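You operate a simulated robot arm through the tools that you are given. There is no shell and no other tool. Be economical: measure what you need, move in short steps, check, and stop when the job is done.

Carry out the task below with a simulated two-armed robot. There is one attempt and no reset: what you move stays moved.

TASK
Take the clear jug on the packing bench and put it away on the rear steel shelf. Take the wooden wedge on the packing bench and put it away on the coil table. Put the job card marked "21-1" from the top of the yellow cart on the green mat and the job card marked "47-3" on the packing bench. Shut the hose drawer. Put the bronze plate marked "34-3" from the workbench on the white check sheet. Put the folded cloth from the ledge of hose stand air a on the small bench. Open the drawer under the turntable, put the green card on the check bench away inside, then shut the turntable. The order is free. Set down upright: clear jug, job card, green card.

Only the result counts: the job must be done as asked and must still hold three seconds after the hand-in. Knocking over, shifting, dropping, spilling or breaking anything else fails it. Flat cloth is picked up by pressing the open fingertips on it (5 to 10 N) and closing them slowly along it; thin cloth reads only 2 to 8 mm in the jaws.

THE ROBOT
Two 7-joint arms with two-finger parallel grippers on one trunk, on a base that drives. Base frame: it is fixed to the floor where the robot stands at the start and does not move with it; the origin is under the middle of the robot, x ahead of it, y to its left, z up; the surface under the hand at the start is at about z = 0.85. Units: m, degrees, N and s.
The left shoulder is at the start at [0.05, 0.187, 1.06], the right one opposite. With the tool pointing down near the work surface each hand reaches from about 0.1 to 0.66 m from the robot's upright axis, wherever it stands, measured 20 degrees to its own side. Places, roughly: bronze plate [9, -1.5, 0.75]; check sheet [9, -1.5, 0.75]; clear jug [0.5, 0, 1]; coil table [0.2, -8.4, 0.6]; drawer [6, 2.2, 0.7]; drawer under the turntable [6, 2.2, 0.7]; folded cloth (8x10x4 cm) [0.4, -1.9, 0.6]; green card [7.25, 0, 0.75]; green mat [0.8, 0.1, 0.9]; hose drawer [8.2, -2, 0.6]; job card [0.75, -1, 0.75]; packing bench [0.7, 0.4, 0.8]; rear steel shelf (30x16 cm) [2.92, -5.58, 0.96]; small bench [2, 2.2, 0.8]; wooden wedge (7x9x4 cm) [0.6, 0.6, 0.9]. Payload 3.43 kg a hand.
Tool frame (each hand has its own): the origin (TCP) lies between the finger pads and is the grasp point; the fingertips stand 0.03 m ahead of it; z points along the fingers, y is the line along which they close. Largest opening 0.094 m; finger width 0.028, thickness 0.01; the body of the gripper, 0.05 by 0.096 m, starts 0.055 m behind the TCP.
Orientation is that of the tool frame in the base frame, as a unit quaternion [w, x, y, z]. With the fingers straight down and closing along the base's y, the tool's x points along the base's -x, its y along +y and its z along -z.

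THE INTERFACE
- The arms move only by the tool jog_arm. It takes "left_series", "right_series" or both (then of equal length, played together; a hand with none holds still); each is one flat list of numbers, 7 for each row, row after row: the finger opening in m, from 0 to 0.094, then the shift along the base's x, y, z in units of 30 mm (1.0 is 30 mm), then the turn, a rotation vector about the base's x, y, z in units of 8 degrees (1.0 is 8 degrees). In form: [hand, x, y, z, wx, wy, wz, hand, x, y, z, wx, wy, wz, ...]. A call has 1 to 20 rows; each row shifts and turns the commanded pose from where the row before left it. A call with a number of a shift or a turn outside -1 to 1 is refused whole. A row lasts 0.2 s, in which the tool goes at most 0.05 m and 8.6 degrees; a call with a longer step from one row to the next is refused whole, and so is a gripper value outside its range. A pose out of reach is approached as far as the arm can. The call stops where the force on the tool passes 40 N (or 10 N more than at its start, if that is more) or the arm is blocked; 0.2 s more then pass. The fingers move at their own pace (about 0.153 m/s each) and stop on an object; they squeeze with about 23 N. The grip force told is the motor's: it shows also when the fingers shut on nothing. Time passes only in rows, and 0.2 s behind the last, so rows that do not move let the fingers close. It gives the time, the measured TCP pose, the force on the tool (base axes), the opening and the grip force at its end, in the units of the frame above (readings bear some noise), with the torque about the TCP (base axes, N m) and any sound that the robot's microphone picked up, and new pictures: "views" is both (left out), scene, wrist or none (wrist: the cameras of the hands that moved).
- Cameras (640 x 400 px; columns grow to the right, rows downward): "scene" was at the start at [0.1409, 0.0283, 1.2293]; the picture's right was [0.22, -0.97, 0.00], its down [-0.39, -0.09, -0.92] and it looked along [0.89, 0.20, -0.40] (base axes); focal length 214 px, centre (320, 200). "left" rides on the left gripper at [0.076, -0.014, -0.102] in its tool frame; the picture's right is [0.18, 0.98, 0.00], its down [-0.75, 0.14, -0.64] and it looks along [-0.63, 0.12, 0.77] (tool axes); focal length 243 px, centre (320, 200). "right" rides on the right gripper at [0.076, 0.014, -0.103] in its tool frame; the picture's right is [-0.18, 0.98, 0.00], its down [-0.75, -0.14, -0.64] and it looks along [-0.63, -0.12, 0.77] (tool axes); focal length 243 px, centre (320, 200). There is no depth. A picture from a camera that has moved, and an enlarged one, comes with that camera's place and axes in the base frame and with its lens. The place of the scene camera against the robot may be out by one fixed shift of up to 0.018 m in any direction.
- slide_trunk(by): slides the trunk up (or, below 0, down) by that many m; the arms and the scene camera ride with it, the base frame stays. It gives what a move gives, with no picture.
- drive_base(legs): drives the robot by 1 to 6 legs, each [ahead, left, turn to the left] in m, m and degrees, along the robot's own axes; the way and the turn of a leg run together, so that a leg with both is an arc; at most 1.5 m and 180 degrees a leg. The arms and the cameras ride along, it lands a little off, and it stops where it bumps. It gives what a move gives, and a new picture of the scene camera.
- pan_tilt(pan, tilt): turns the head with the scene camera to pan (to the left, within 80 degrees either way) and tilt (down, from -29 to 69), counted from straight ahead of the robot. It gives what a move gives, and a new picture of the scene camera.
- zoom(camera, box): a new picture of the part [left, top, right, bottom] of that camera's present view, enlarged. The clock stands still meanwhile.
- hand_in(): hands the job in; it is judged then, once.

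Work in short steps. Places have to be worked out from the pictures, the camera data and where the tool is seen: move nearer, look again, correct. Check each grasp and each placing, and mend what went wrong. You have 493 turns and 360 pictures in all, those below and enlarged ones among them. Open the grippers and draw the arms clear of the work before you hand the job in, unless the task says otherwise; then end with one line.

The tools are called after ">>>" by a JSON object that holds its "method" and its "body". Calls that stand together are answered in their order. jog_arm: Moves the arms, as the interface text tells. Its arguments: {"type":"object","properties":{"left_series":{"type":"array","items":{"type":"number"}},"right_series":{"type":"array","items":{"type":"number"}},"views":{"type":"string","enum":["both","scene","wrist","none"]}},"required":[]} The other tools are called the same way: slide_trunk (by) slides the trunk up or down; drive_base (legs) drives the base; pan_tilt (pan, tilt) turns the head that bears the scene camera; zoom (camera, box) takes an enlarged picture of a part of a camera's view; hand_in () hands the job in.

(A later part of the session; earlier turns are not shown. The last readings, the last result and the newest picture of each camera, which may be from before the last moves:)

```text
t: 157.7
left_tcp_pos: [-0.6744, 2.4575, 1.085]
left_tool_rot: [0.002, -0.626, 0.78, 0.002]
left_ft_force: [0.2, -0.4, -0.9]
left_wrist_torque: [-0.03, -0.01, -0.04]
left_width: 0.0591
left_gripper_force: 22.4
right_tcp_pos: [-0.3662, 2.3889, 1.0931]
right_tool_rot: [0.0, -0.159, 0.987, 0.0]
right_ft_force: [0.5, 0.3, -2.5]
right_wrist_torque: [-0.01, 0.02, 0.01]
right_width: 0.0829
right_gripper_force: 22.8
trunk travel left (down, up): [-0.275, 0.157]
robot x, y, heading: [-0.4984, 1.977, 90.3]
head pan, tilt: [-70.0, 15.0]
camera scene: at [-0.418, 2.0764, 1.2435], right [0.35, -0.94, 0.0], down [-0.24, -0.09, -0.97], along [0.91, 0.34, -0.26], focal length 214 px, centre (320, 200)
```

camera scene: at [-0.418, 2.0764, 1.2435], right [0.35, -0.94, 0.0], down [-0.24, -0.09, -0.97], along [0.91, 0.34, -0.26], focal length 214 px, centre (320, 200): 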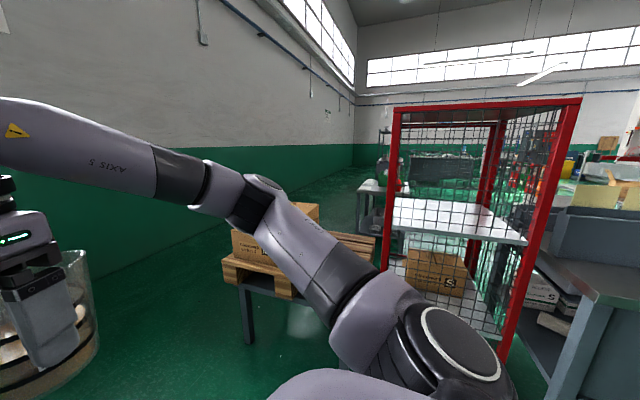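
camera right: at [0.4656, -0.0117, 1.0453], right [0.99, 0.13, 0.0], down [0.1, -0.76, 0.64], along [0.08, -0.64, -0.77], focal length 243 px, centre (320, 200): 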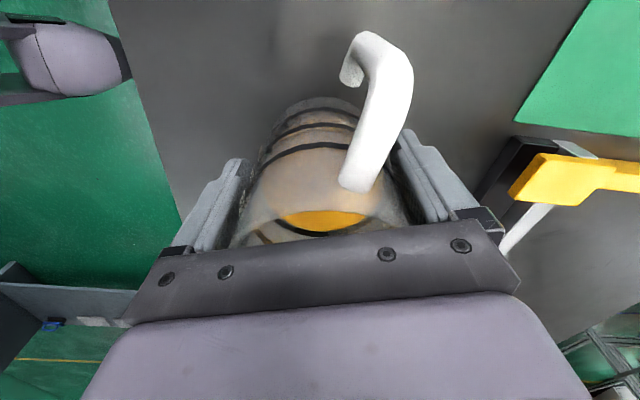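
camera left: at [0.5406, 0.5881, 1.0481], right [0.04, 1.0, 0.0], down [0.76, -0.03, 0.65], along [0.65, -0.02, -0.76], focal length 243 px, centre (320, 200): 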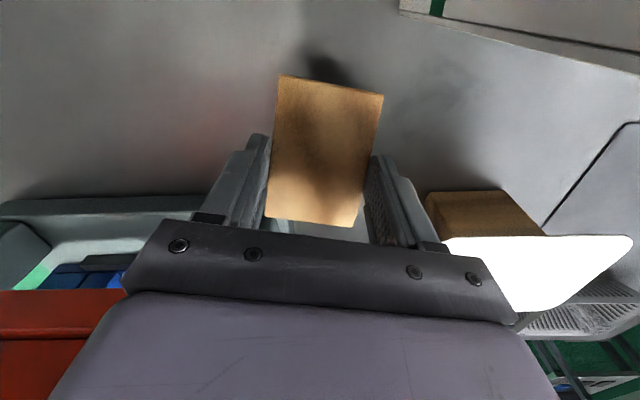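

There's a pallet table and a red cage here; I check whether the gap between them is passable.

>>> {"method": "drive_base", "body": {"legs": [[0, 0, -60]]}}

>>> {"method": "pan_tilt", "body": {"pan": 0, "tilt": 22}}

```text
t: 160.8
left_tcp_pos: [-0.1664, 2.3671, 1.0849]
left_tool_rot: [0.003, -0.149, 0.989, 0.0]
left_ft_force: [-0.4, -0.4, -0.7]
left_wrist_torque: [0.0, -0.03, 0.04]
left_width: 0.059
left_gripper_force: 23.2
right_tcp_pos: [-0.0752, 2.0647, 1.0928]
right_tool_rot: [0.0, 0.359, 0.933, 0.0]
right_ft_force: [0.7, 0.0, -2.4]
right_wrist_torque: [0.06, 0.05, 0.0]
right_width: 0.0831
right_gripper_force: 23.3
trunk travel left (down, up): [-0.275, 0.157]
robot x, y, heading: [-0.4985, 1.982, 29.7]
head pan, tilt: [-70.0, 15.0]
camera scene: at [-0.3831, 1.9542, 1.2435], right [-0.64, -0.76, 0.0], down [-0.2, 0.17, -0.97], along [0.74, -0.62, -0.26], focal length 214 px, centre (320, 200)
```

scene: 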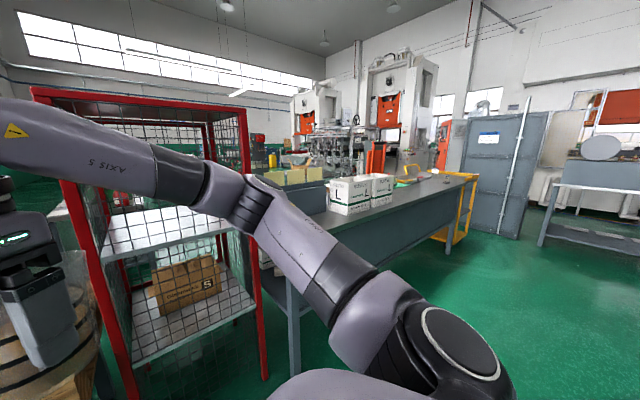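

```text
t: 162.2
left_tcp_pos: [-0.1676, 2.3696, 1.085]
left_tool_rot: [0.002, -0.149, 0.989, 0.001]
left_ft_force: [-0.4, 0.1, -0.4]
left_wrist_torque: [0.01, 0.0, -0.03]
left_width: 0.059
left_gripper_force: 23.2
right_tcp_pos: [-0.0735, 2.0653, 1.0939]
right_tool_rot: [0.001, 0.36, 0.933, 0.0]
right_ft_force: [0.4, 0.2, -2.2]
right_wrist_torque: [-0.01, 0.02, 0.02]
right_width: 0.083
right_gripper_force: 23.1
trunk travel left (down, up): [-0.275, 0.157]
robot x, y, heading: [-0.498, 1.981, 29.8]
head pan, tilt: [0.0, 22.0]
camera scene: at [-0.374, 2.0607, 1.2321], right [0.5, -0.87, 0.0], down [-0.33, -0.19, -0.93], along [0.8, 0.46, -0.37], focal length 214 px, centre (320, 200)
```

scene: 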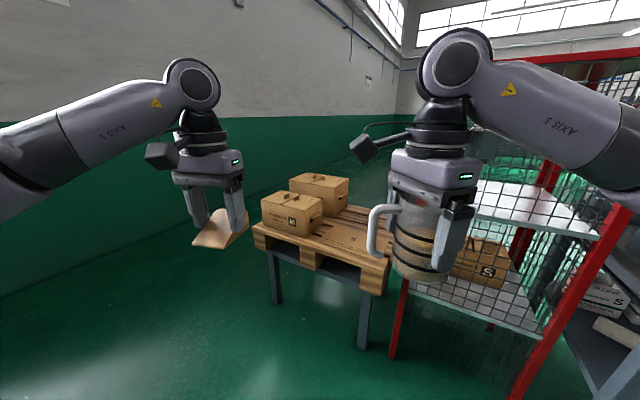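

Blocked there, but between the pallet table (y<2.95) and the wall (y≈4.1) is a 1.1 m corridor. Take it at y≈3.5.

>>> {"method": "drive_base", "body": {"legs": [[0, 0, -30], [0, 1.5, 0], [1.2, 0, 0]]}}

```text
t: 182.6
left_tcp_pos: [1.1913, 3.628, 1.0843]
left_tool_rot: [0.003, 0.117, 0.993, -0.001]
left_ft_force: [0.3, -0.3, -0.2]
left_wrist_torque: [-0.01, 0.01, 0.04]
left_width: 0.0588
left_gripper_force: 22.9
right_tcp_pos: [1.1165, 3.3205, 1.092]
right_tool_rot: [0.0, 0.593, 0.805, 0.001]
right_ft_force: [0.5, -0.4, -0.7]
right_wrist_torque: [0.03, -0.01, 0.01]
right_width: 0.0827
right_gripper_force: 22.9
trunk travel left (down, up): [-0.275, 0.157]
robot x, y, heading: [0.7132, 3.4594, -0.8]
head pan, tilt: [0.0, 22.0]
camera scene: at [0.8517, 3.4663, 1.2321], right [-0.01, -1.0, 0.0], down [-0.37, 0.01, -0.93], along [0.93, -0.01, -0.37], focal length 214 px, centre (320, 200)
```

scene: 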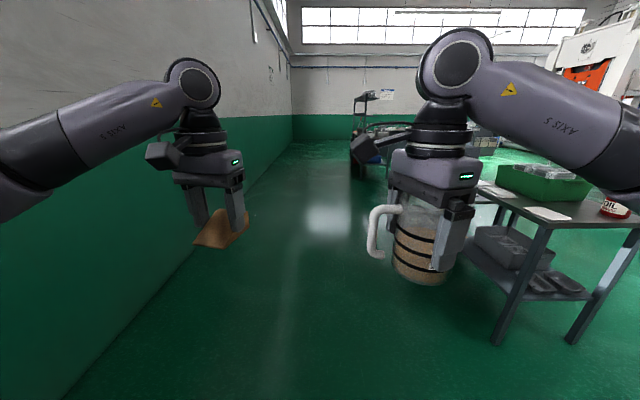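

Corridor is open; small bench is on the right from x≈1.68. Continue ahead 1.9 m, then look right.

>>> {"method": "drive_base", "body": {"legs": [[1.0, 0, 0.8], [1.0, 0, 0]]}}

>>> {"method": "pan_tilt", "body": {"pan": -70, "tilt": 12}}

```text
t: 192.6
left_tcp_pos: [3.1829, 3.6348, 1.0857]
left_tool_rot: [0.002, 0.107, 0.994, 0.0]
left_ft_force: [0.2, 0.1, -0.4]
left_wrist_torque: [0.0, 0.02, -0.01]
left_width: 0.0588
left_gripper_force: 23.1
right_tcp_pos: [3.1151, 3.3255, 1.0929]
right_tool_rot: [0.0, 0.583, 0.812, 0.0]
right_ft_force: [0.0, -0.2, -2.4]
right_wrist_torque: [0.03, -0.01, 0.0]
right_width: 0.0826
right_gripper_force: 23.0
trunk travel left (down, up): [-0.275, 0.157]
robot x, y, heading: [2.701, 3.4563, 0.4]
head pan, tilt: [0.0, 22.0]
camera scene: at [2.8479, 3.4657, 1.2321], right [0.01, -1.0, 0.0], down [-0.38, 0.0, -0.93], along [0.93, 0.01, -0.38], focal length 214 px, centre (320, 200)
```

scene: 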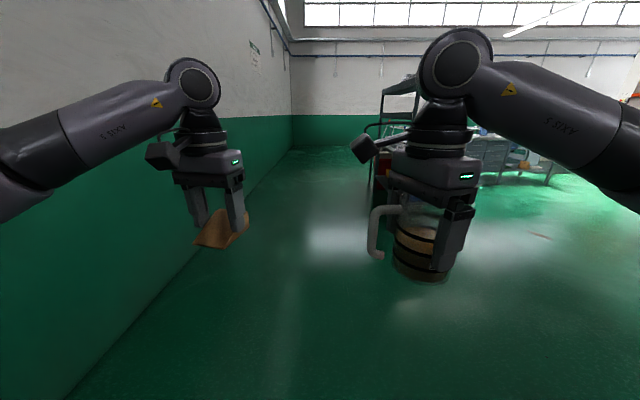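

```text
t: 194.0
left_tcp_pos: [3.1837, 3.635, 1.0849]
left_tool_rot: [0.002, 0.107, 0.994, 0.0]
left_ft_force: [-0.3, 0.0, -1.1]
left_wrist_torque: [-0.02, 0.03, 0.04]
left_width: 0.0592
left_gripper_force: 23.4
right_tcp_pos: [3.1154, 3.3251, 1.0926]
right_tool_rot: [0.0, 0.584, 0.812, 0.0]
right_ft_force: [0.2, -0.4, -3.0]
right_wrist_torque: [0.03, -0.01, -0.02]
right_width: 0.0833
right_gripper_force: 22.9
trunk travel left (down, up): [-0.275, 0.157]
robot x, y, heading: [2.7028, 3.4577, 0.7]
head pan, tilt: [-70.0, 12.0]
camera scene: at [2.7876, 3.3775, 1.2484], right [-0.94, -0.35, 0.0], down [-0.07, 0.19, -0.98], along [0.34, -0.92, -0.21], focal length 214 px, centre (320, 200)
```

scene: 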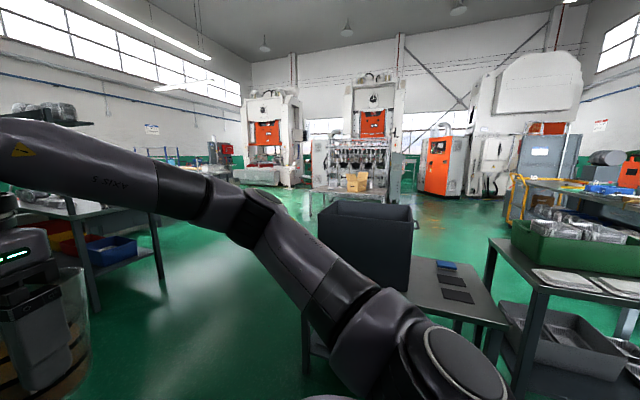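

Open aisle toward −y at x≈3.2. Drive ahead 0.45, turn right to face −y.

>>> {"method": "drive_base", "body": {"legs": [[0.45, 0, -0.7], [0, 0, -90]]}}

>>> {"method": "pan_tilt", "body": {"pan": 0, "tilt": 15}}

```text
t: 200.5
left_tcp_pos: [3.3192, 2.9757, 1.0851]
left_tool_rot: [0.001, 0.782, 0.623, -0.002]
left_ft_force: [-0.4, -0.8, -1.3]
left_wrist_torque: [0.0, 0.01, -0.01]
left_width: 0.0589
left_gripper_force: 23.1
right_tcp_pos: [3.0118, 3.0491, 1.0922]
right_tool_rot: [0.0, 0.988, 0.154, 0.0]
right_ft_force: [-0.3, -0.6, -2.4]
right_wrist_torque: [-0.02, -0.01, 0.0]
right_width: 0.0828
right_gripper_force: 22.9
trunk travel left (down, up): [-0.275, 0.157]
robot x, y, heading: [3.1482, 3.4597, -90.1]
head pan, tilt: [-70.0, 12.0]
camera scene: at [3.0528, 3.3756, 1.2484], right [-0.34, 0.94, 0.0], down [0.2, 0.07, -0.98], along [-0.92, -0.33, -0.21], focal length 214 px, centre (320, 200)
```

scene: 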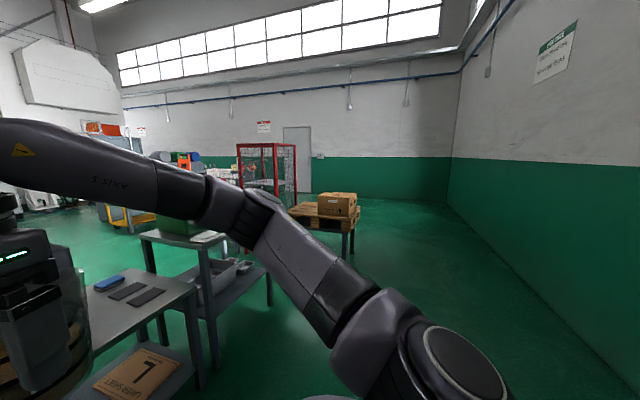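

```text
t: 201.9
left_tcp_pos: [3.3202, 2.9749, 1.0849]
left_tool_rot: [0.001, 0.782, 0.624, -0.002]
left_ft_force: [1.2, -0.8, -0.6]
left_wrist_torque: [0.03, 0.0, 0.0]
left_width: 0.0589
left_gripper_force: 23.5
right_tcp_pos: [3.0113, 3.0495, 1.0917]
right_tool_rot: [0.0, 0.988, 0.155, 0.0]
right_ft_force: [-0.7, -0.1, -3.3]
right_wrist_torque: [0.01, 0.0, -0.04]
right_width: 0.0829
right_gripper_force: 23.3
trunk travel left (down, up): [-0.275, 0.157]
robot x, y, heading: [3.148, 3.4548, -90.0]
head pan, tilt: [0.0, 15.0]
camera scene: at [3.1402, 3.3137, 1.2435], right [-1.0, 0.0, 0.0], down [0.0, 0.26, -0.97], along [0.0, -0.97, -0.26], focal length 214 px, centre (320, 200)
```

scene: 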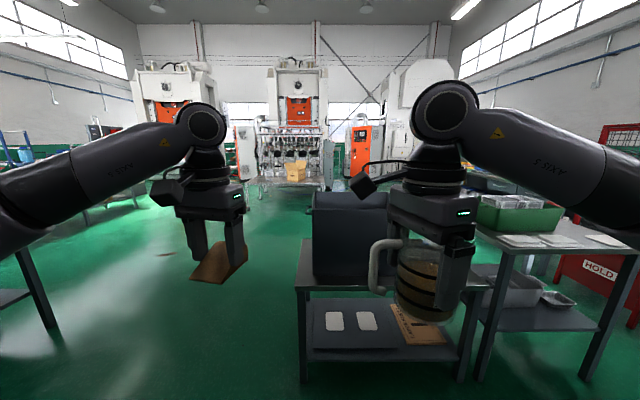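

Bench in front ends at x≈3.23; shift left 0.8 and go ahead.

>>> {"method": "drive_base", "body": {"legs": [[0, 0.75, 0], [1.4, 0, 0], [1.0, 0, 0]]}}

```text
t: 220.2
left_tcp_pos: [4.0169, 0.5767, 1.0839]
left_tool_rot: [0.002, 0.789, 0.615, -0.002]
left_ft_force: [-0.5, 0.3, -0.3]
left_wrist_torque: [-0.03, 0.0, -0.03]
left_width: 0.0593
left_gripper_force: 22.8
right_tcp_pos: [3.7084, 0.6563, 1.0935]
right_tool_rot: [0.0, 0.99, 0.143, 0.0]
right_ft_force: [-0.4, 0.5, -1.0]
right_wrist_torque: [0.03, -0.01, 0.0]
right_width: 0.0825
right_gripper_force: 22.9
trunk travel left (down, up): [-0.275, 0.157]
robot x, y, heading: [3.8602, 1.0622, -91.5]
head pan, tilt: [0.0, 15.0]
camera scene: at [3.8435, 0.9179, 1.2434], right [-1.0, 0.03, 0.0], down [0.01, 0.26, -0.97], along [-0.03, -0.97, -0.26], focal length 214 px, centre (320, 200)
```

scene: 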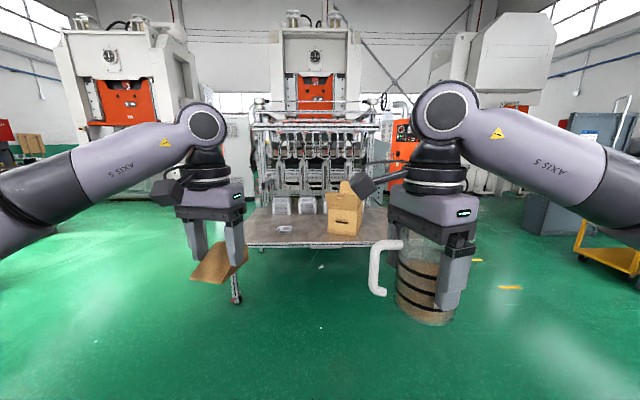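

Table with the box spans x≈3.4–4.5; the free aisle is x≈2 (between cart/panel and console). Strafe right and look.

>>> {"method": "drive_base", "body": {"legs": [[0, -0.9, 1.5], [0, -0.9, 0]]}}

```text
t: 236.3
left_tcp_pos: [2.2437, 0.5832, 1.0854]
left_tool_rot: [0.002, 0.778, 0.628, -0.002]
left_ft_force: [1.0, 0.7, -0.9]
left_wrist_torque: [-0.04, 0.01, 0.03]
left_width: 0.059
left_gripper_force: 23.3
right_tcp_pos: [1.9346, 0.652, 1.0924]
right_tool_rot: [-0.001, 0.987, 0.161, 0.001]
right_ft_force: [0.1, -0.5, -3.2]
right_wrist_torque: [-0.04, -0.06, -0.02]
right_width: 0.0825
right_gripper_force: 22.7
trunk travel left (down, up): [-0.275, 0.157]
robot x, y, heading: [2.0649, 1.0636, -89.5]
head pan, tilt: [0.0, 15.0]
camera scene: at [2.059, 0.9183, 1.2435], right [-1.0, -0.01, 0.0], down [0.0, 0.26, -0.97], along [0.01, -0.97, -0.26], focal length 214 px, centre (320, 200)
```

scene: 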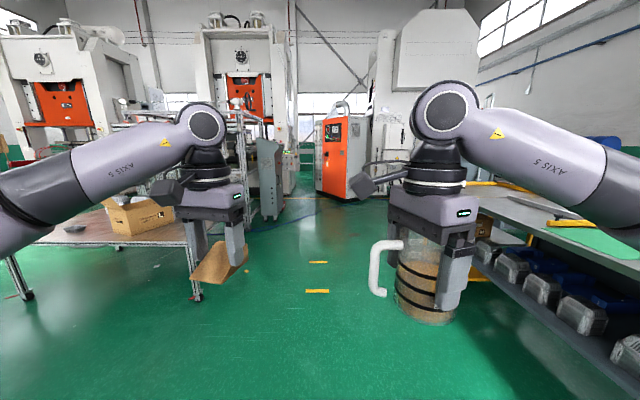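

Aisle clear. Ahead 2.4 m, drifting 0.2 m right.

>>> {"method": "drive_base", "body": {"legs": [[1.2, -0.2, -0.5], [1.2, 0, 0]]}}

```text
t: 248.1
left_tcp_pos: [2.0586, -1.8145, 1.084]
left_tool_rot: [0.002, 0.781, 0.625, -0.002]
left_ft_force: [-0.7, 0.6, -1.4]
left_wrist_torque: [0.01, -0.01, -0.01]
left_width: 0.0591
left_gripper_force: 22.5
right_tcp_pos: [1.7499, -1.7439, 1.092]
right_tool_rot: [0.0, 0.988, 0.158, 0.0]
right_ft_force: [-0.3, 0.1, -1.4]
right_wrist_torque: [0.03, -0.01, 0.02]
right_width: 0.0828
right_gripper_force: 22.9
trunk travel left (down, up): [-0.275, 0.157]
robot x, y, heading: [1.8822, -1.3346, -89.9]
head pan, tilt: [0.0, 15.0]
camera scene: at [1.8774, -1.4786, 1.2434], right [-1.0, 0.0, 0.0], down [0.0, 0.26, -0.97], along [0.0, -0.97, -0.26], focal length 214 px, centre (320, 200)
```

scene: 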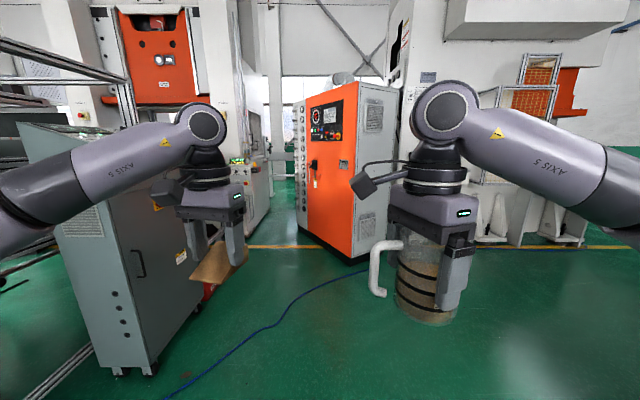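

Look right at the back of the hose stand (cloth ledge) and further for the way to the rear.

>>> {"method": "pan_tilt", "body": {"pan": -70, "tilt": 20}}

>>> {"method": "pan_tilt", "body": {"pan": 25, "tilt": 8}}

```text
t: 249.5
left_tcp_pos: [2.0587, -1.8142, 1.0845]
left_tool_rot: [0.002, 0.78, 0.625, -0.002]
left_ft_force: [0.0, 0.1, -0.6]
left_wrist_torque: [0.0, -0.02, 0.03]
left_width: 0.0591
left_gripper_force: 23.5
right_tcp_pos: [1.7506, -1.7452, 1.0927]
right_tool_rot: [0.001, 0.987, 0.158, 0.0]
right_ft_force: [-0.6, -0.5, -2.4]
right_wrist_torque: [0.0, -0.02, -0.02]
right_width: 0.0826
right_gripper_force: 22.6
trunk travel left (down, up): [-0.275, 0.157]
robot x, y, heading: [1.8863, -1.3306, -89.8]
head pan, tilt: [-70.0, 20.0]
camera scene: at [1.7898, -1.4172, 1.2353], right [-0.34, 0.94, 0.0], down [0.32, 0.12, -0.94], along [-0.88, -0.32, -0.34], focal length 214 px, centre (320, 200)
```

scene: 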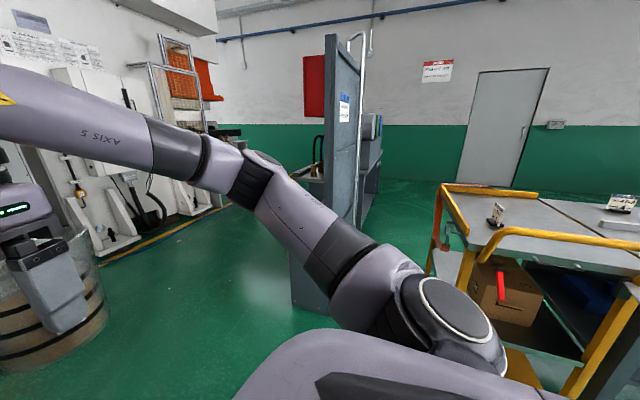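

```text
t: 251.2
left_tcp_pos: [2.0602, -1.8152, 1.0839]
left_tool_rot: [0.001, 0.781, 0.624, -0.002]
left_ft_force: [-0.3, -0.4, -1.6]
left_wrist_torque: [0.02, 0.0, 0.02]
left_width: 0.0591
left_gripper_force: 22.6
right_tcp_pos: [1.7507, -1.7452, 1.0927]
right_tool_rot: [0.0, 0.987, 0.158, 0.0]
right_ft_force: [1.0, -0.7, -1.4]
right_wrist_torque: [0.04, -0.04, -0.01]
right_width: 0.0827
right_gripper_force: 23.0
trunk travel left (down, up): [-0.275, 0.157]
robot x, y, heading: [1.8816, -1.334, -89.6]
head pan, tilt: [25.0, 8.0]
camera scene: at [1.9164, -1.469, 1.2548], right [-0.91, -0.42, 0.0], down [-0.06, 0.13, -0.99], along [0.42, -0.9, -0.14], focal length 214 px, centre (320, 200)
```

scene: 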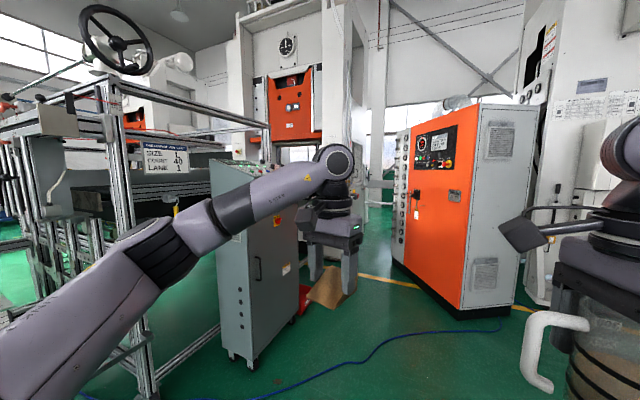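

Advance to y≈‑2.5 to view the gap beside the orange cabinet and the hose stand's rear.

>>> {"method": "drive_base", "body": {"legs": [[1.0, 0.1, 0]]}}

>>> {"method": "pan_tilt", "body": {"pan": 5, "tilt": 15}}

>>> {"method": "pan_tilt", "body": {"pan": -78, "tilt": 20}}

```text
t: 256.4
left_tcp_pos: [2.1509, -2.8182, 1.0851]
left_tool_rot: [0.002, 0.784, 0.621, -0.002]
left_ft_force: [0.0, 0.5, -0.9]
left_wrist_torque: [0.02, -0.04, 0.03]
left_width: 0.0591
left_gripper_force: 22.9
right_tcp_pos: [1.8431, -2.7446, 1.0932]
right_tool_rot: [0.0, 0.988, 0.152, 0.001]
right_ft_force: [-0.5, -0.1, -2.0]
right_wrist_torque: [-0.01, -0.03, 0.01]
right_width: 0.0828
right_gripper_force: 23.0
trunk travel left (down, up): [-0.275, 0.157]
robot x, y, heading: [1.9796, -2.3358, -90.6]
head pan, tilt: [25.0, 8.0]
camera scene: at [2.0115, -2.471, 1.2548], right [-0.91, -0.42, 0.0], down [-0.06, 0.13, -0.99], along [0.41, -0.9, -0.14], focal length 214 px, centre (320, 200)
```

scene: 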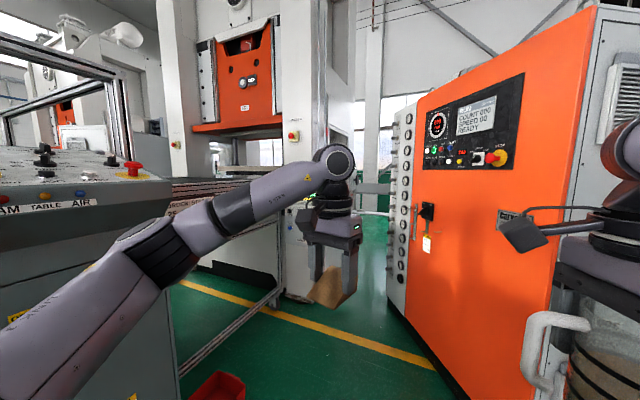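

```text
t: 257.2
left_tcp_pos: [2.1508, -2.8185, 1.0852]
left_tool_rot: [0.001, 0.784, 0.621, -0.002]
left_ft_force: [-0.4, -0.7, 0.3]
left_wrist_torque: [0.05, -0.01, -0.02]
left_width: 0.0589
left_gripper_force: 23.2
right_tcp_pos: [1.8428, -2.7448, 1.093]
right_tool_rot: [0.0, 0.988, 0.152, 0.0]
right_ft_force: [0.7, -0.6, -1.6]
right_wrist_torque: [0.03, -0.03, -0.03]
right_width: 0.0827
right_gripper_force: 23.2
trunk travel left (down, up): [-0.275, 0.157]
robot x, y, heading: [1.9789, -2.3369, -90.3]
head pan, tilt: [5.0, 15.0]
camera scene: at [1.9805, -2.4797, 1.2435], right [-1.0, -0.08, 0.0], down [-0.02, 0.26, -0.97], along [0.08, -0.96, -0.26], focal length 214 px, centre (320, 200)
```

scene: 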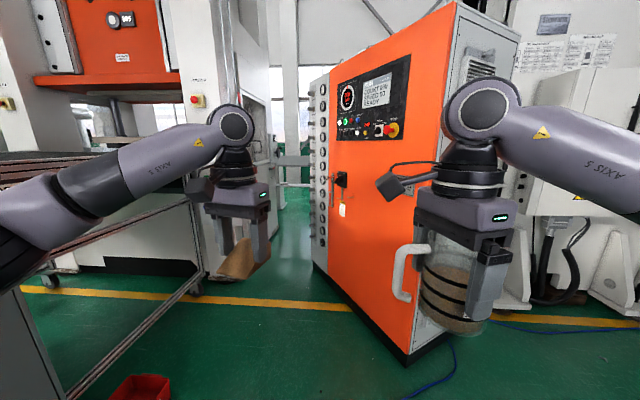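

```text
t: 258.8
left_tcp_pos: [2.151, -2.818, 1.0855]
left_tool_rot: [0.002, 0.783, 0.621, -0.002]
left_ft_force: [0.9, -0.5, -0.5]
left_wrist_torque: [0.02, -0.01, 0.03]
left_width: 0.0589
left_gripper_force: 23.1
right_tcp_pos: [1.8436, -2.7446, 1.0926]
right_tool_rot: [0.0, 0.988, 0.153, 0.0]
right_ft_force: [-0.1, -1.1, -2.6]
right_wrist_torque: [0.03, -0.05, 0.0]
right_width: 0.0828
right_gripper_force: 22.6
trunk travel left (down, up): [-0.275, 0.157]
robot x, y, heading: [1.979, -2.3364, -90.6]
head pan, tilt: [-78.0, 20.0]
camera scene: at [1.8818, -2.4053, 1.2353], right [-0.2, 0.98, 0.0], down [0.34, 0.07, -0.94], along [-0.92, -0.19, -0.34], focal length 214 px, centre (320, 200)
```

scene: 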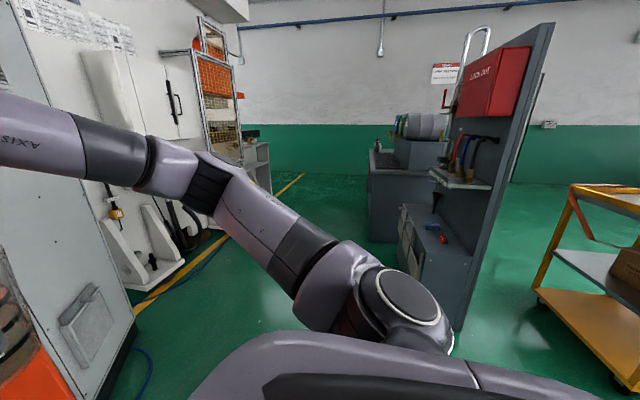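

The gap by the orange cabinet is too tight for my elbows. West lies an open corridor (y≈‑2.7) leading round the white machines. Turn west and go.

>>> {"method": "drive_base", "body": {"legs": [[0.25, 0, 0], [0, 0, -89.5], [1.2, 0, 0]]}}

>>> {"method": "pan_tilt", "body": {"pan": 0, "tilt": 12}}

```text
t: 270.1
left_tcp_pos: [0.2956, -2.7443, 1.0848]
left_tool_rot: [-0.001, 0.993, -0.118, -0.004]
left_ft_force: [0.4, 0.7, -0.5]
left_wrist_torque: [0.01, 0.01, -0.05]
left_width: 0.059
left_gripper_force: 23.0
right_tcp_pos: [0.3709, -2.4353, 1.0924]
right_tool_rot: [0.0, 0.806, -0.592, 0.0]
right_ft_force: [-0.6, -0.1, -2.2]
right_wrist_torque: [0.0, -0.02, 0.02]
right_width: 0.0825
right_gripper_force: 23.2
trunk travel left (down, up): [-0.275, 0.157]
robot x, y, heading: [0.7821, -2.5762, 179.3]
head pan, tilt: [-78.0, 20.0]
camera scene: at [0.6948, -2.4767, 1.2353], right [0.98, 0.19, 0.0], down [0.07, -0.34, -0.94], along [-0.18, 0.92, -0.34], focal length 214 px, centre (320, 200)
```

scene: 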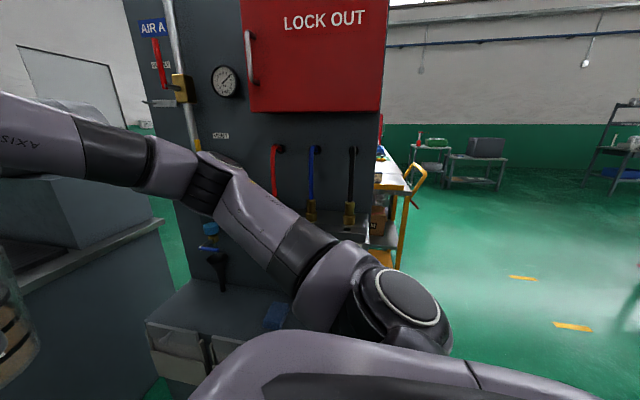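

```text
t: 271.6
left_tcp_pos: [0.2948, -2.7446, 1.0843]
left_tool_rot: [0.0, 0.993, -0.118, -0.002]
left_ft_force: [0.0, -0.1, -0.1]
left_wrist_torque: [0.0, 0.01, -0.02]
left_width: 0.0589
left_gripper_force: 23.2
right_tcp_pos: [0.37, -2.436, 1.0924]
right_tool_rot: [0.0, 0.806, -0.592, 0.0]
right_ft_force: [0.0, 0.6, -2.5]
right_wrist_torque: [-0.03, -0.01, -0.02]
right_width: 0.0828
right_gripper_force: 23.2
trunk travel left (down, up): [-0.275, 0.157]
robot x, y, heading: [0.7782, -2.5794, 179.1]
head pan, tilt: [0.0, 12.0]
camera scene: at [0.6198, -2.5667, 1.2484], right [0.01, 1.0, 0.0], down [0.21, 0.0, -0.98], along [-0.98, 0.01, -0.21], focal length 214 px, centre (320, 200)
```

scene: 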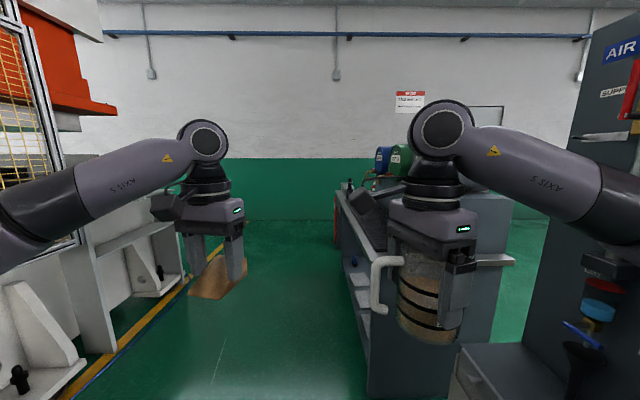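

Corridor between bench corner (y≈‑2.28) and machine feet (y≈‑3.95). Proceed west at y≈‑3.0.

>>> {"method": "drive_base", "body": {"legs": [[0.6, 0.4, 0.8], [1.2, 0, 0], [1.0, 0, 0]]}}

>>> {"method": "pan_tilt", "body": {"pan": 70, "tilt": 12}}

```text
t: 286.1
left_tcp_pos: [-2.4957, -3.1785, 1.0846]
left_tool_rot: [0.0, 0.995, -0.102, -0.003]
left_ft_force: [0.1, -0.4, -0.3]
left_wrist_torque: [-0.01, 0.02, 0.0]
left_width: 0.0588
left_gripper_force: 22.4
right_tcp_pos: [-2.43, -2.8695, 1.0922]
right_tool_rot: [0.0, 0.814, -0.581, 0.0]
right_ft_force: [-0.2, -0.1, -2.8]
right_wrist_torque: [-0.03, -0.01, 0.02]
right_width: 0.0826
right_gripper_force: 22.7
trunk travel left (down, up): [-0.275, 0.157]
robot x, y, heading: [-2.0176, -2.998, -179.0]
head pan, tilt: [0.0, 12.0]
camera scene: at [-2.177, -2.992, 1.2483], right [-0.02, 1.0, 0.0], down [0.21, 0.0, -0.98], along [-0.98, -0.02, -0.21], focal length 214 px, centre (320, 200)
```

scene: 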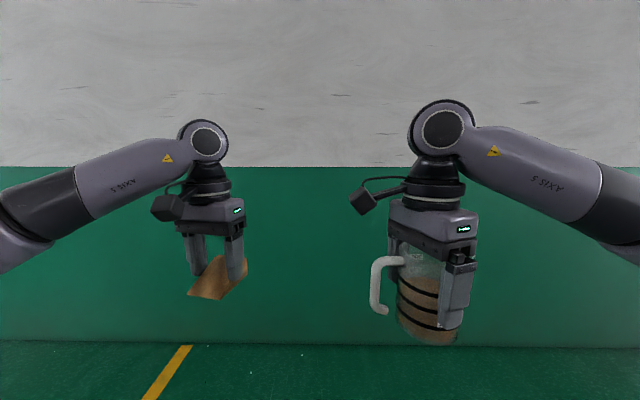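

```text
t: 287.6
left_tcp_pos: [-2.4963, -3.1793, 1.0837]
left_tool_rot: [0.0, 0.995, -0.102, -0.003]
left_ft_force: [0.5, -0.6, 0.8]
left_wrist_torque: [0.02, 0.0, 0.02]
left_width: 0.0589
left_gripper_force: 23.5
right_tcp_pos: [-2.4302, -2.8687, 1.0919]
right_tool_rot: [0.0, 0.814, -0.581, 0.0]
right_ft_force: [0.0, 0.2, -2.3]
right_wrist_torque: [-0.04, -0.02, -0.04]
right_width: 0.083
right_gripper_force: 23.1
trunk travel left (down, up): [-0.275, 0.157]
robot x, y, heading: [-2.0166, -3.0016, -179.3]
head pan, tilt: [70.0, 12.0]
camera scene: at [-2.1141, -3.0786, 1.2484], right [-0.94, 0.33, 0.0], down [0.07, 0.2, -0.98], along [-0.32, -0.92, -0.21], focal length 214 px, centre (320, 200)
```

scene: 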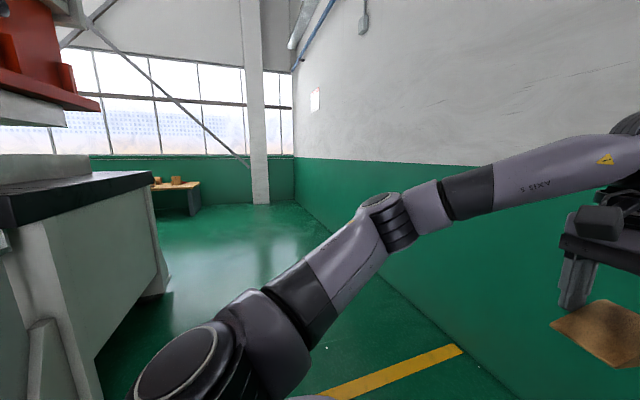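

Wide passage. Turn to face −y and go on to y≈‑6.

>>> {"method": "drive_base", "body": {"legs": [[0.2, 0, 0], [0, 0, 89], [1.4, 0, 0], [1.4, 0, 0]]}}

>>> {"method": "pan_tilt", "body": {"pan": 45, "tilt": 10}}

```text
t: 306.2
left_tcp_pos: [-2.0628, -6.3049, 1.0836]
left_tool_rot: [0.002, 0.781, 0.624, -0.002]
left_ft_force: [0.0, -0.5, -0.6]
left_wrist_torque: [0.01, 0.0, -0.01]
left_width: 0.059
left_gripper_force: 23.5
right_tcp_pos: [-2.3702, -6.2317, 1.0925]
right_tool_rot: [0.0, 0.988, 0.157, 0.0]
right_ft_force: [0.3, 0.7, -2.5]
right_wrist_torque: [-0.01, -0.04, -0.03]
right_width: 0.0824
right_gripper_force: 22.7
trunk travel left (down, up): [-0.275, 0.157]
robot x, y, heading: [-2.2336, -5.8251, -90.3]
head pan, tilt: [70.0, 12.0]
camera scene: at [-2.1539, -5.9056, 1.2484], right [-0.34, -0.94, 0.0], down [-0.2, 0.07, -0.98], along [0.92, -0.34, -0.21], focal length 214 px, centre (320, 200)
```

scene: 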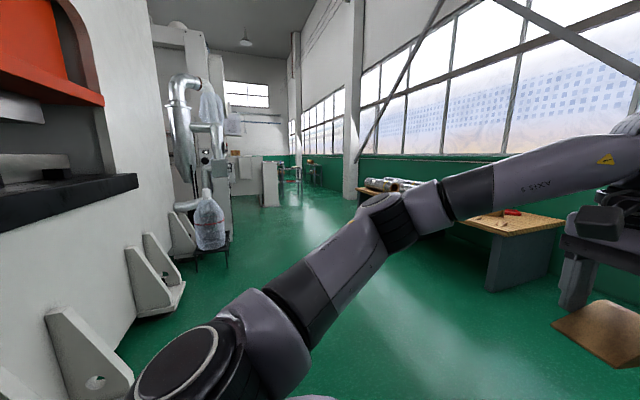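

```text
t: 307.1
left_tcp_pos: [-2.0609, -6.3044, 1.0841]
left_tool_rot: [0.001, 0.781, 0.624, -0.002]
left_ft_force: [0.9, 0.3, -0.9]
left_wrist_torque: [0.04, 0.02, 0.0]
left_width: 0.0589
left_gripper_force: 22.9
right_tcp_pos: [-2.3692, -6.2324, 1.0928]
right_tool_rot: [0.0, 0.988, 0.156, 0.0]
right_ft_force: [-0.7, -0.6, -3.0]
right_wrist_torque: [0.02, -0.02, -0.01]
right_width: 0.0824
right_gripper_force: 22.7
trunk travel left (down, up): [-0.275, 0.157]
robot x, y, heading: [-2.2329, -5.8252, -90.2]
head pan, tilt: [45.0, 10.0]
camera scene: at [-2.1758, -5.9392, 1.2516], right [-0.71, -0.71, 0.0], down [-0.12, 0.12, -0.98], along [0.7, -0.7, -0.17], focal length 214 px, centre (320, 200)
```

scene: 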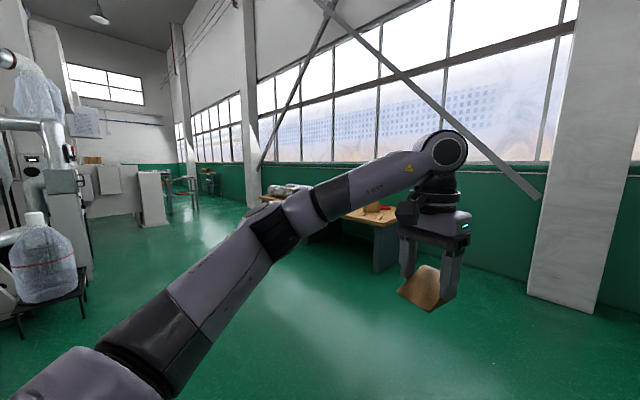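

The coil table (wood top, ≈[-1…1,‑8.4]) is ahead left. Drive near it.

>>> {"method": "drive_base", "body": {"legs": [[1.1, 1.0, 0], [0.3, 0.9, 0]]}}

>>> {"method": "pan_tilt", "body": {"pan": 0, "tilt": 35}}

```text
t: 324.1
left_tcp_pos: [-0.1529, -7.7011, 1.0836]
left_tool_rot: [0.002, 0.78, 0.626, -0.002]
left_ft_force: [0.3, 0.0, -1.1]
left_wrist_torque: [0.01, 0.03, 0.04]
left_width: 0.0591
left_gripper_force: 23.4
right_tcp_pos: [-0.463, -7.632, 1.0925]
right_tool_rot: [-0.001, 0.987, 0.159, 0.001]
right_ft_force: [0.5, 1.0, -2.0]
right_wrist_torque: [0.0, -0.02, -0.01]
right_width: 0.0825
right_gripper_force: 22.9
trunk travel left (down, up): [-0.275, 0.157]
robot x, y, heading: [-0.3279, -7.223, -89.8]
head pan, tilt: [45.0, 10.0]
camera scene: at [-0.2697, -7.338, 1.2516], right [-0.7, -0.71, 0.0], down [-0.12, 0.12, -0.98], along [0.7, -0.69, -0.17], focal length 214 px, centre (320, 200)
```

scene: 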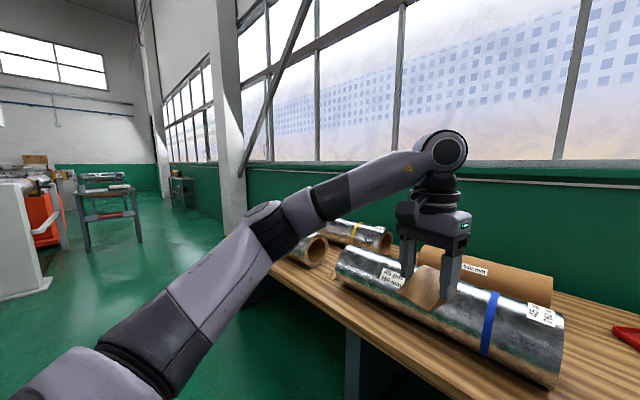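

```text
t: 325.2
left_tcp_pos: [-0.1523, -7.7023, 1.0847]
left_tool_rot: [0.002, 0.779, 0.626, -0.002]
left_ft_force: [-0.4, -0.3, -0.2]
left_wrist_torque: [0.03, 0.02, 0.03]
left_width: 0.0586
left_gripper_force: 23.3
right_tcp_pos: [-0.4617, -7.6331, 1.0922]
right_tool_rot: [0.0, 0.987, 0.159, 0.0]
right_ft_force: [-0.1, 0.5, -1.7]
right_wrist_torque: [0.02, -0.01, 0.01]
right_width: 0.0827
right_gripper_force: 22.5
trunk travel left (down, up): [-0.275, 0.157]
robot x, y, heading: [-0.3295, -7.2222, -89.6]
head pan, tilt: [0.0, 35.0]
camera scene: at [-0.3354, -7.3606, 1.2115], right [-1.0, -0.01, 0.0], down [0.0, 0.57, -0.82], along [0.0, -0.82, -0.57], focal length 214 px, centre (320, 200)
```

scene: 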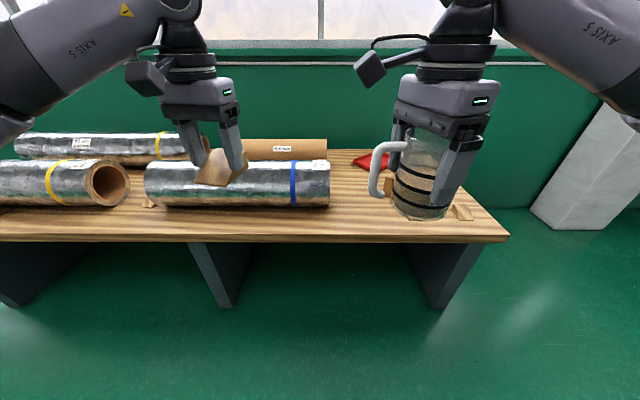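

Free bare wood at about [-0.5,‑8.06]. Drive closer and to the right, then lower the trunk.

>>> {"method": "drive_base", "body": {"legs": [[0.2, -0.3, 0], [0.16, 0, 0]]}}

>>> {"method": "slide_trunk", "body": {"by": -0.2}}

>>> {"method": "pan_tilt", "body": {"pan": 5, "tilt": 40}}

```text
t: 329.4
left_tcp_pos: [-0.4479, -8.0666, 1.0852]
left_tool_rot: [0.002, 0.779, 0.627, -0.002]
left_ft_force: [0.4, -0.8, -1.0]
left_wrist_torque: [0.03, -0.02, 0.01]
left_width: 0.059
left_gripper_force: 22.7
right_tcp_pos: [-0.7578, -7.9973, 1.0923]
right_tool_rot: [0.0, 0.987, 0.161, 0.0]
right_ft_force: [0.4, -0.4, -2.1]
right_wrist_torque: [0.03, -0.03, -0.02]
right_width: 0.0828
right_gripper_force: 23.6
trunk travel left (down, up): [-0.275, 0.157]
robot x, y, heading: [-0.6219, -7.5867, -89.5]
head pan, tilt: [0.0, 35.0]
camera scene: at [-0.6313, -7.7246, 1.2114], right [-1.0, -0.01, 0.0], down [0.0, 0.57, -0.82], along [0.01, -0.82, -0.57], focal length 214 px, centre (320, 200)
```

scene: 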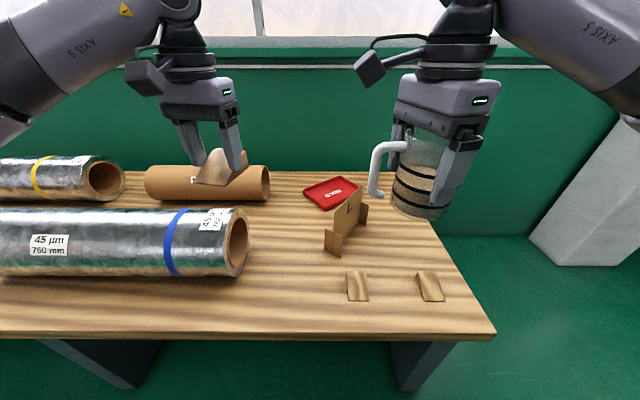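

```text
t: 331.6
left_tcp_pos: [-0.4482, -8.0656, 0.8852]
left_tool_rot: [0.002, 0.778, 0.628, -0.002]
left_ft_force: [0.2, -0.2, -1.1]
left_wrist_torque: [0.01, 0.02, -0.01]
left_width: 0.0591
left_gripper_force: 23.2
right_tcp_pos: [-0.756, -7.996, 0.8917]
right_tool_rot: [0.001, 0.987, 0.161, 0.0]
right_ft_force: [0.3, -0.2, -2.7]
right_wrist_torque: [0.01, 0.03, 0.01]
right_width: 0.0827
right_gripper_force: 22.5
trunk travel left (down, up): [-0.075, 0.357]
robot x, y, heading: [-0.6288, -7.5818, -89.6]
head pan, tilt: [0.0, 35.0]
```

```text
t: 332.3
left_tcp_pos: [-0.448, -8.065, 0.8843]
left_tool_rot: [0.001, 0.779, 0.627, -0.001]
left_ft_force: [0.7, 0.5, -0.7]
left_wrist_torque: [0.01, 0.01, 0.0]
left_width: 0.059
left_gripper_force: 23.6
right_tcp_pos: [-0.7568, -7.9969, 0.8919]
right_tool_rot: [0.0, 0.987, 0.161, 0.0]
right_ft_force: [-0.1, 0.2, -2.2]
right_wrist_torque: [0.0, -0.06, -0.01]
right_width: 0.0826
right_gripper_force: 23.1
trunk travel left (down, up): [-0.075, 0.357]
robot x, y, heading: [-0.6273, -7.5851, -89.7]
head pan, tilt: [5.0, 40.0]
camera scene: at [-0.624, -7.7206, 1.004], right [-1.0, -0.09, 0.0], down [-0.06, 0.64, -0.77], along [0.07, -0.76, -0.64], focal length 214 px, centre (320, 200)
```

scene: 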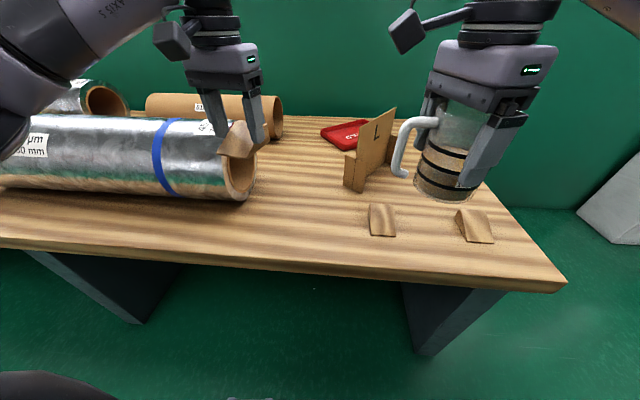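

Target spot [-0.56,‑8.12] between roll end and chocks. Move the left hand over it and down to z≈0.72.

>>> {"method": "jog_arm", "body": {"left_series": [0.04, -0.95, -0.45, 0, 0, 0, 0, 0.04, -0.95, -0.45, 0, 0, 0, 0, 0.04, -0.95, -0.45, 0, 0, 0, 0, 0.04, -0.9, -0.45, 0, 0, 0, 0, 0.04, 0, 0, -0.9, 0, 0, 0, 0.04, 0, 0, -0.9, 0, 0, 0, 0.04, 0, 0, -0.9, 0, 0, 0, 0.04, 0, 0, -0.9, 0, 0, 0, 0.04, 0, 0, -0.9, 0, 0, 0], "views": "both"}}

```text
t: 334.3
left_tcp_pos: [-0.5597, -8.1205, 0.7486]
left_tool_rot: [0.002, 0.779, 0.627, 0.0]
left_ft_force: [0.2, -0.5, -0.1]
left_wrist_torque: [-0.01, 0.01, 0.02]
left_width: 0.0589
left_gripper_force: 23.1
right_tcp_pos: [-0.7562, -7.996, 0.8916]
right_tool_rot: [-0.001, 0.987, 0.161, 0.0]
right_ft_force: [0.2, -0.1, -1.8]
right_wrist_torque: [0.03, -0.05, -0.01]
right_width: 0.0826
right_gripper_force: 23.0
trunk travel left (down, up): [-0.075, 0.357]
robot x, y, heading: [-0.6241, -7.5867, -89.6]
head pan, tilt: [5.0, 40.0]
camera scene: at [-0.624, -7.7206, 1.004], right [-1.0, -0.09, 0.0], down [-0.06, 0.64, -0.77], along [0.07, -0.76, -0.64], focal length 214 px, centre (320, 200)
camera left: at [-0.5587, -8.0407, 0.8518], right [1.0, -0.03, 0.0], down [-0.02, -0.76, 0.65], along [-0.02, -0.65, -0.76], focal length 243 px, centre (320, 200)
```

scene: 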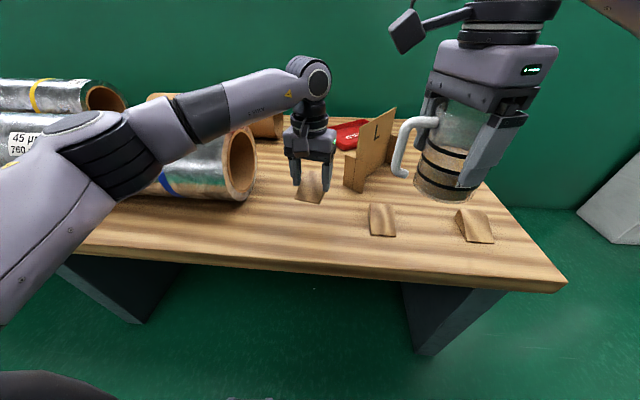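
left: 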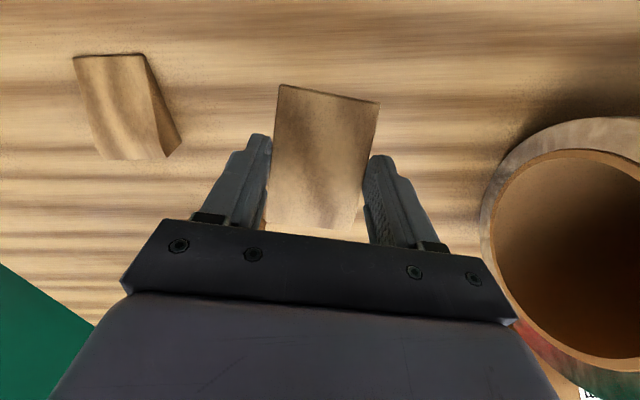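

The left elbow is near the rolls; raise the trunk 0.14 so the elbow stays higher while the hand reaches down.

>>> {"method": "slide_trunk", "body": {"by": 0.14}}

>>> {"method": "jog_arm", "body": {"left_series": [0.04, 0, 0, -0.9, 0, 0, 0, 0.04, 0, 0, -0.9, 0, 0, 0, 0.04, 0, 0, -0.9, 0, 0, 0, 0.04, 0, 0, -0.9, 0, 0, 0, 0.04, 0, 0, -0.9, 0, 0, 0, 0.04, 0, 0, -0.9, 0, 0, 0], "views": "both"}}

```text
t: 335.9
left_tcp_pos: [-0.5607, -8.1203, 0.8888]
left_tool_rot: [0.001, 0.778, 0.628, -0.002]
left_ft_force: [1.0, 0.3, 0.6]
left_wrist_torque: [-0.01, -0.01, 0.0]
left_width: 0.0588
left_gripper_force: 22.9
right_tcp_pos: [-0.7562, -7.9958, 1.0314]
right_tool_rot: [0.0, 0.987, 0.161, 0.0]
right_ft_force: [0.1, 0.5, -2.5]
right_wrist_torque: [-0.03, -0.04, 0.02]
right_width: 0.0825
right_gripper_force: 23.0
trunk travel left (down, up): [-0.215, 0.217]
robot x, y, heading: [-0.6223, -7.5812, -89.5]
head pan, tilt: [5.0, 40.0]
```

```text
t: 337.3
left_tcp_pos: [-0.561, -8.1189, 0.7279]
left_tool_rot: [0.003, 0.778, 0.628, -0.002]
left_ft_force: [0.1, -0.2, -0.5]
left_wrist_torque: [-0.01, 0.03, 0.01]
left_width: 0.0591
left_gripper_force: 22.6
right_tcp_pos: [-0.7576, -7.9954, 1.0336]
right_tool_rot: [0.0, 0.987, 0.161, -0.001]
right_ft_force: [0.6, -0.2, -2.3]
right_wrist_torque: [0.01, -0.03, -0.01]
right_width: 0.0824
right_gripper_force: 23.3
trunk travel left (down, up): [-0.215, 0.217]
robot x, y, heading: [-0.6233, -7.5828, -89.7]
head pan, tilt: [5.0, 40.0]
camera scene: at [-0.624, -7.7207, 1.1439], right [-1.0, -0.09, 0.0], down [-0.06, 0.64, -0.77], along [0.07, -0.76, -0.64], focal length 214 px, centre (320, 200)
camera left: at [-0.5586, -8.0406, 0.8298], right [1.0, -0.03, 0.0], down [-0.02, -0.76, 0.65], along [-0.02, -0.65, -0.76], focal length 243 px, centre (320, 200)
```

scene: 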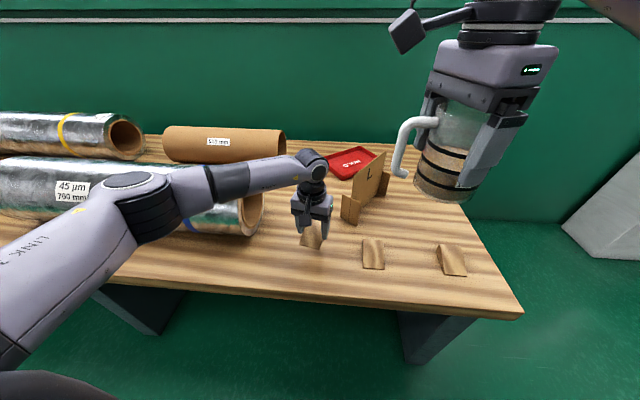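
left: 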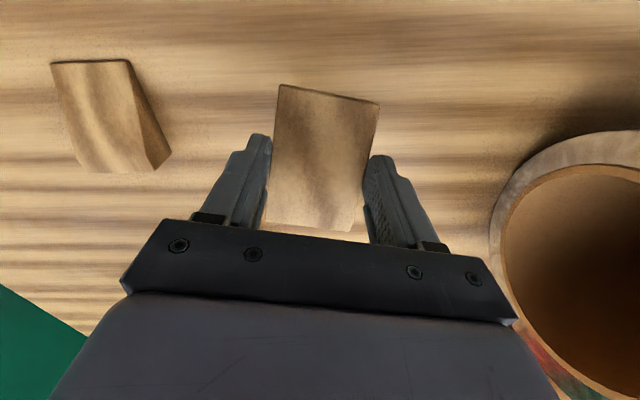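

Elbow is clear now. Continue down in steps watching force.

>>> {"method": "jog_arm", "body": {"left_series": [0.04, 0, 0, -0.8, 0, 0, 0, 0.04, 0, 0, -0.8, 0, 0, 0], "views": "wrist"}}

```text
t: 337.9
left_tcp_pos: [-0.5597, -8.1209, 0.6785]
left_tool_rot: [0.001, 0.779, 0.627, -0.002]
left_ft_force: [0.9, 0.3, -1.2]
left_wrist_torque: [0.01, -0.02, 0.0]
left_width: 0.059
left_gripper_force: 23.0
right_tcp_pos: [-0.7563, -7.9971, 1.0334]
right_tool_rot: [-0.001, 0.987, 0.161, 0.0]
right_ft_force: [-0.3, 0.0, -1.9]
right_wrist_torque: [0.03, 0.01, -0.01]
right_width: 0.0828
right_gripper_force: 23.3
trunk travel left (down, up): [-0.215, 0.217]
robot x, y, heading: [-0.6255, -7.5838, -89.7]
head pan, tilt: [5.0, 40.0]
camera left: at [-0.5586, -8.0409, 0.7812], right [1.0, -0.03, 0.0], down [-0.02, -0.76, 0.65], along [-0.02, -0.65, -0.76], focal length 243 px, centre (320, 200)
```

left: 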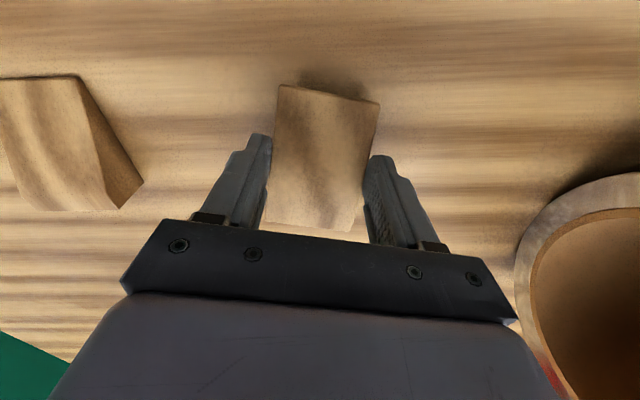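

>>> {"method": "jog_arm", "body": {"left_series": [0.04, 0, 0, -0.25, 0, 0, 0, 0.04, 0, 0, -0.25, 0, 0, 0], "views": "none"}}

```text
t: 338.5
left_tcp_pos: [-0.5599, -8.1205, 0.6671]
left_tool_rot: [0.003, 0.779, 0.627, -0.004]
left_ft_force: [2.2, 2.8, 11.9]
left_wrist_torque: [-0.4, 0.04, 0.08]
left_width: 0.0591
left_gripper_force: 23.1
right_tcp_pos: [-0.7565, -7.994, 1.0335]
right_tool_rot: [0.0, 0.987, 0.161, 0.0]
right_ft_force: [0.6, 1.0, -2.1]
right_wrist_torque: [0.02, -0.04, -0.01]
right_width: 0.0824
right_gripper_force: 23.4
trunk travel left (down, up): [-0.215, 0.217]
robot x, y, heading: [-0.6255, -7.5848, -89.9]
head pan, tilt: [5.0, 40.0]
```

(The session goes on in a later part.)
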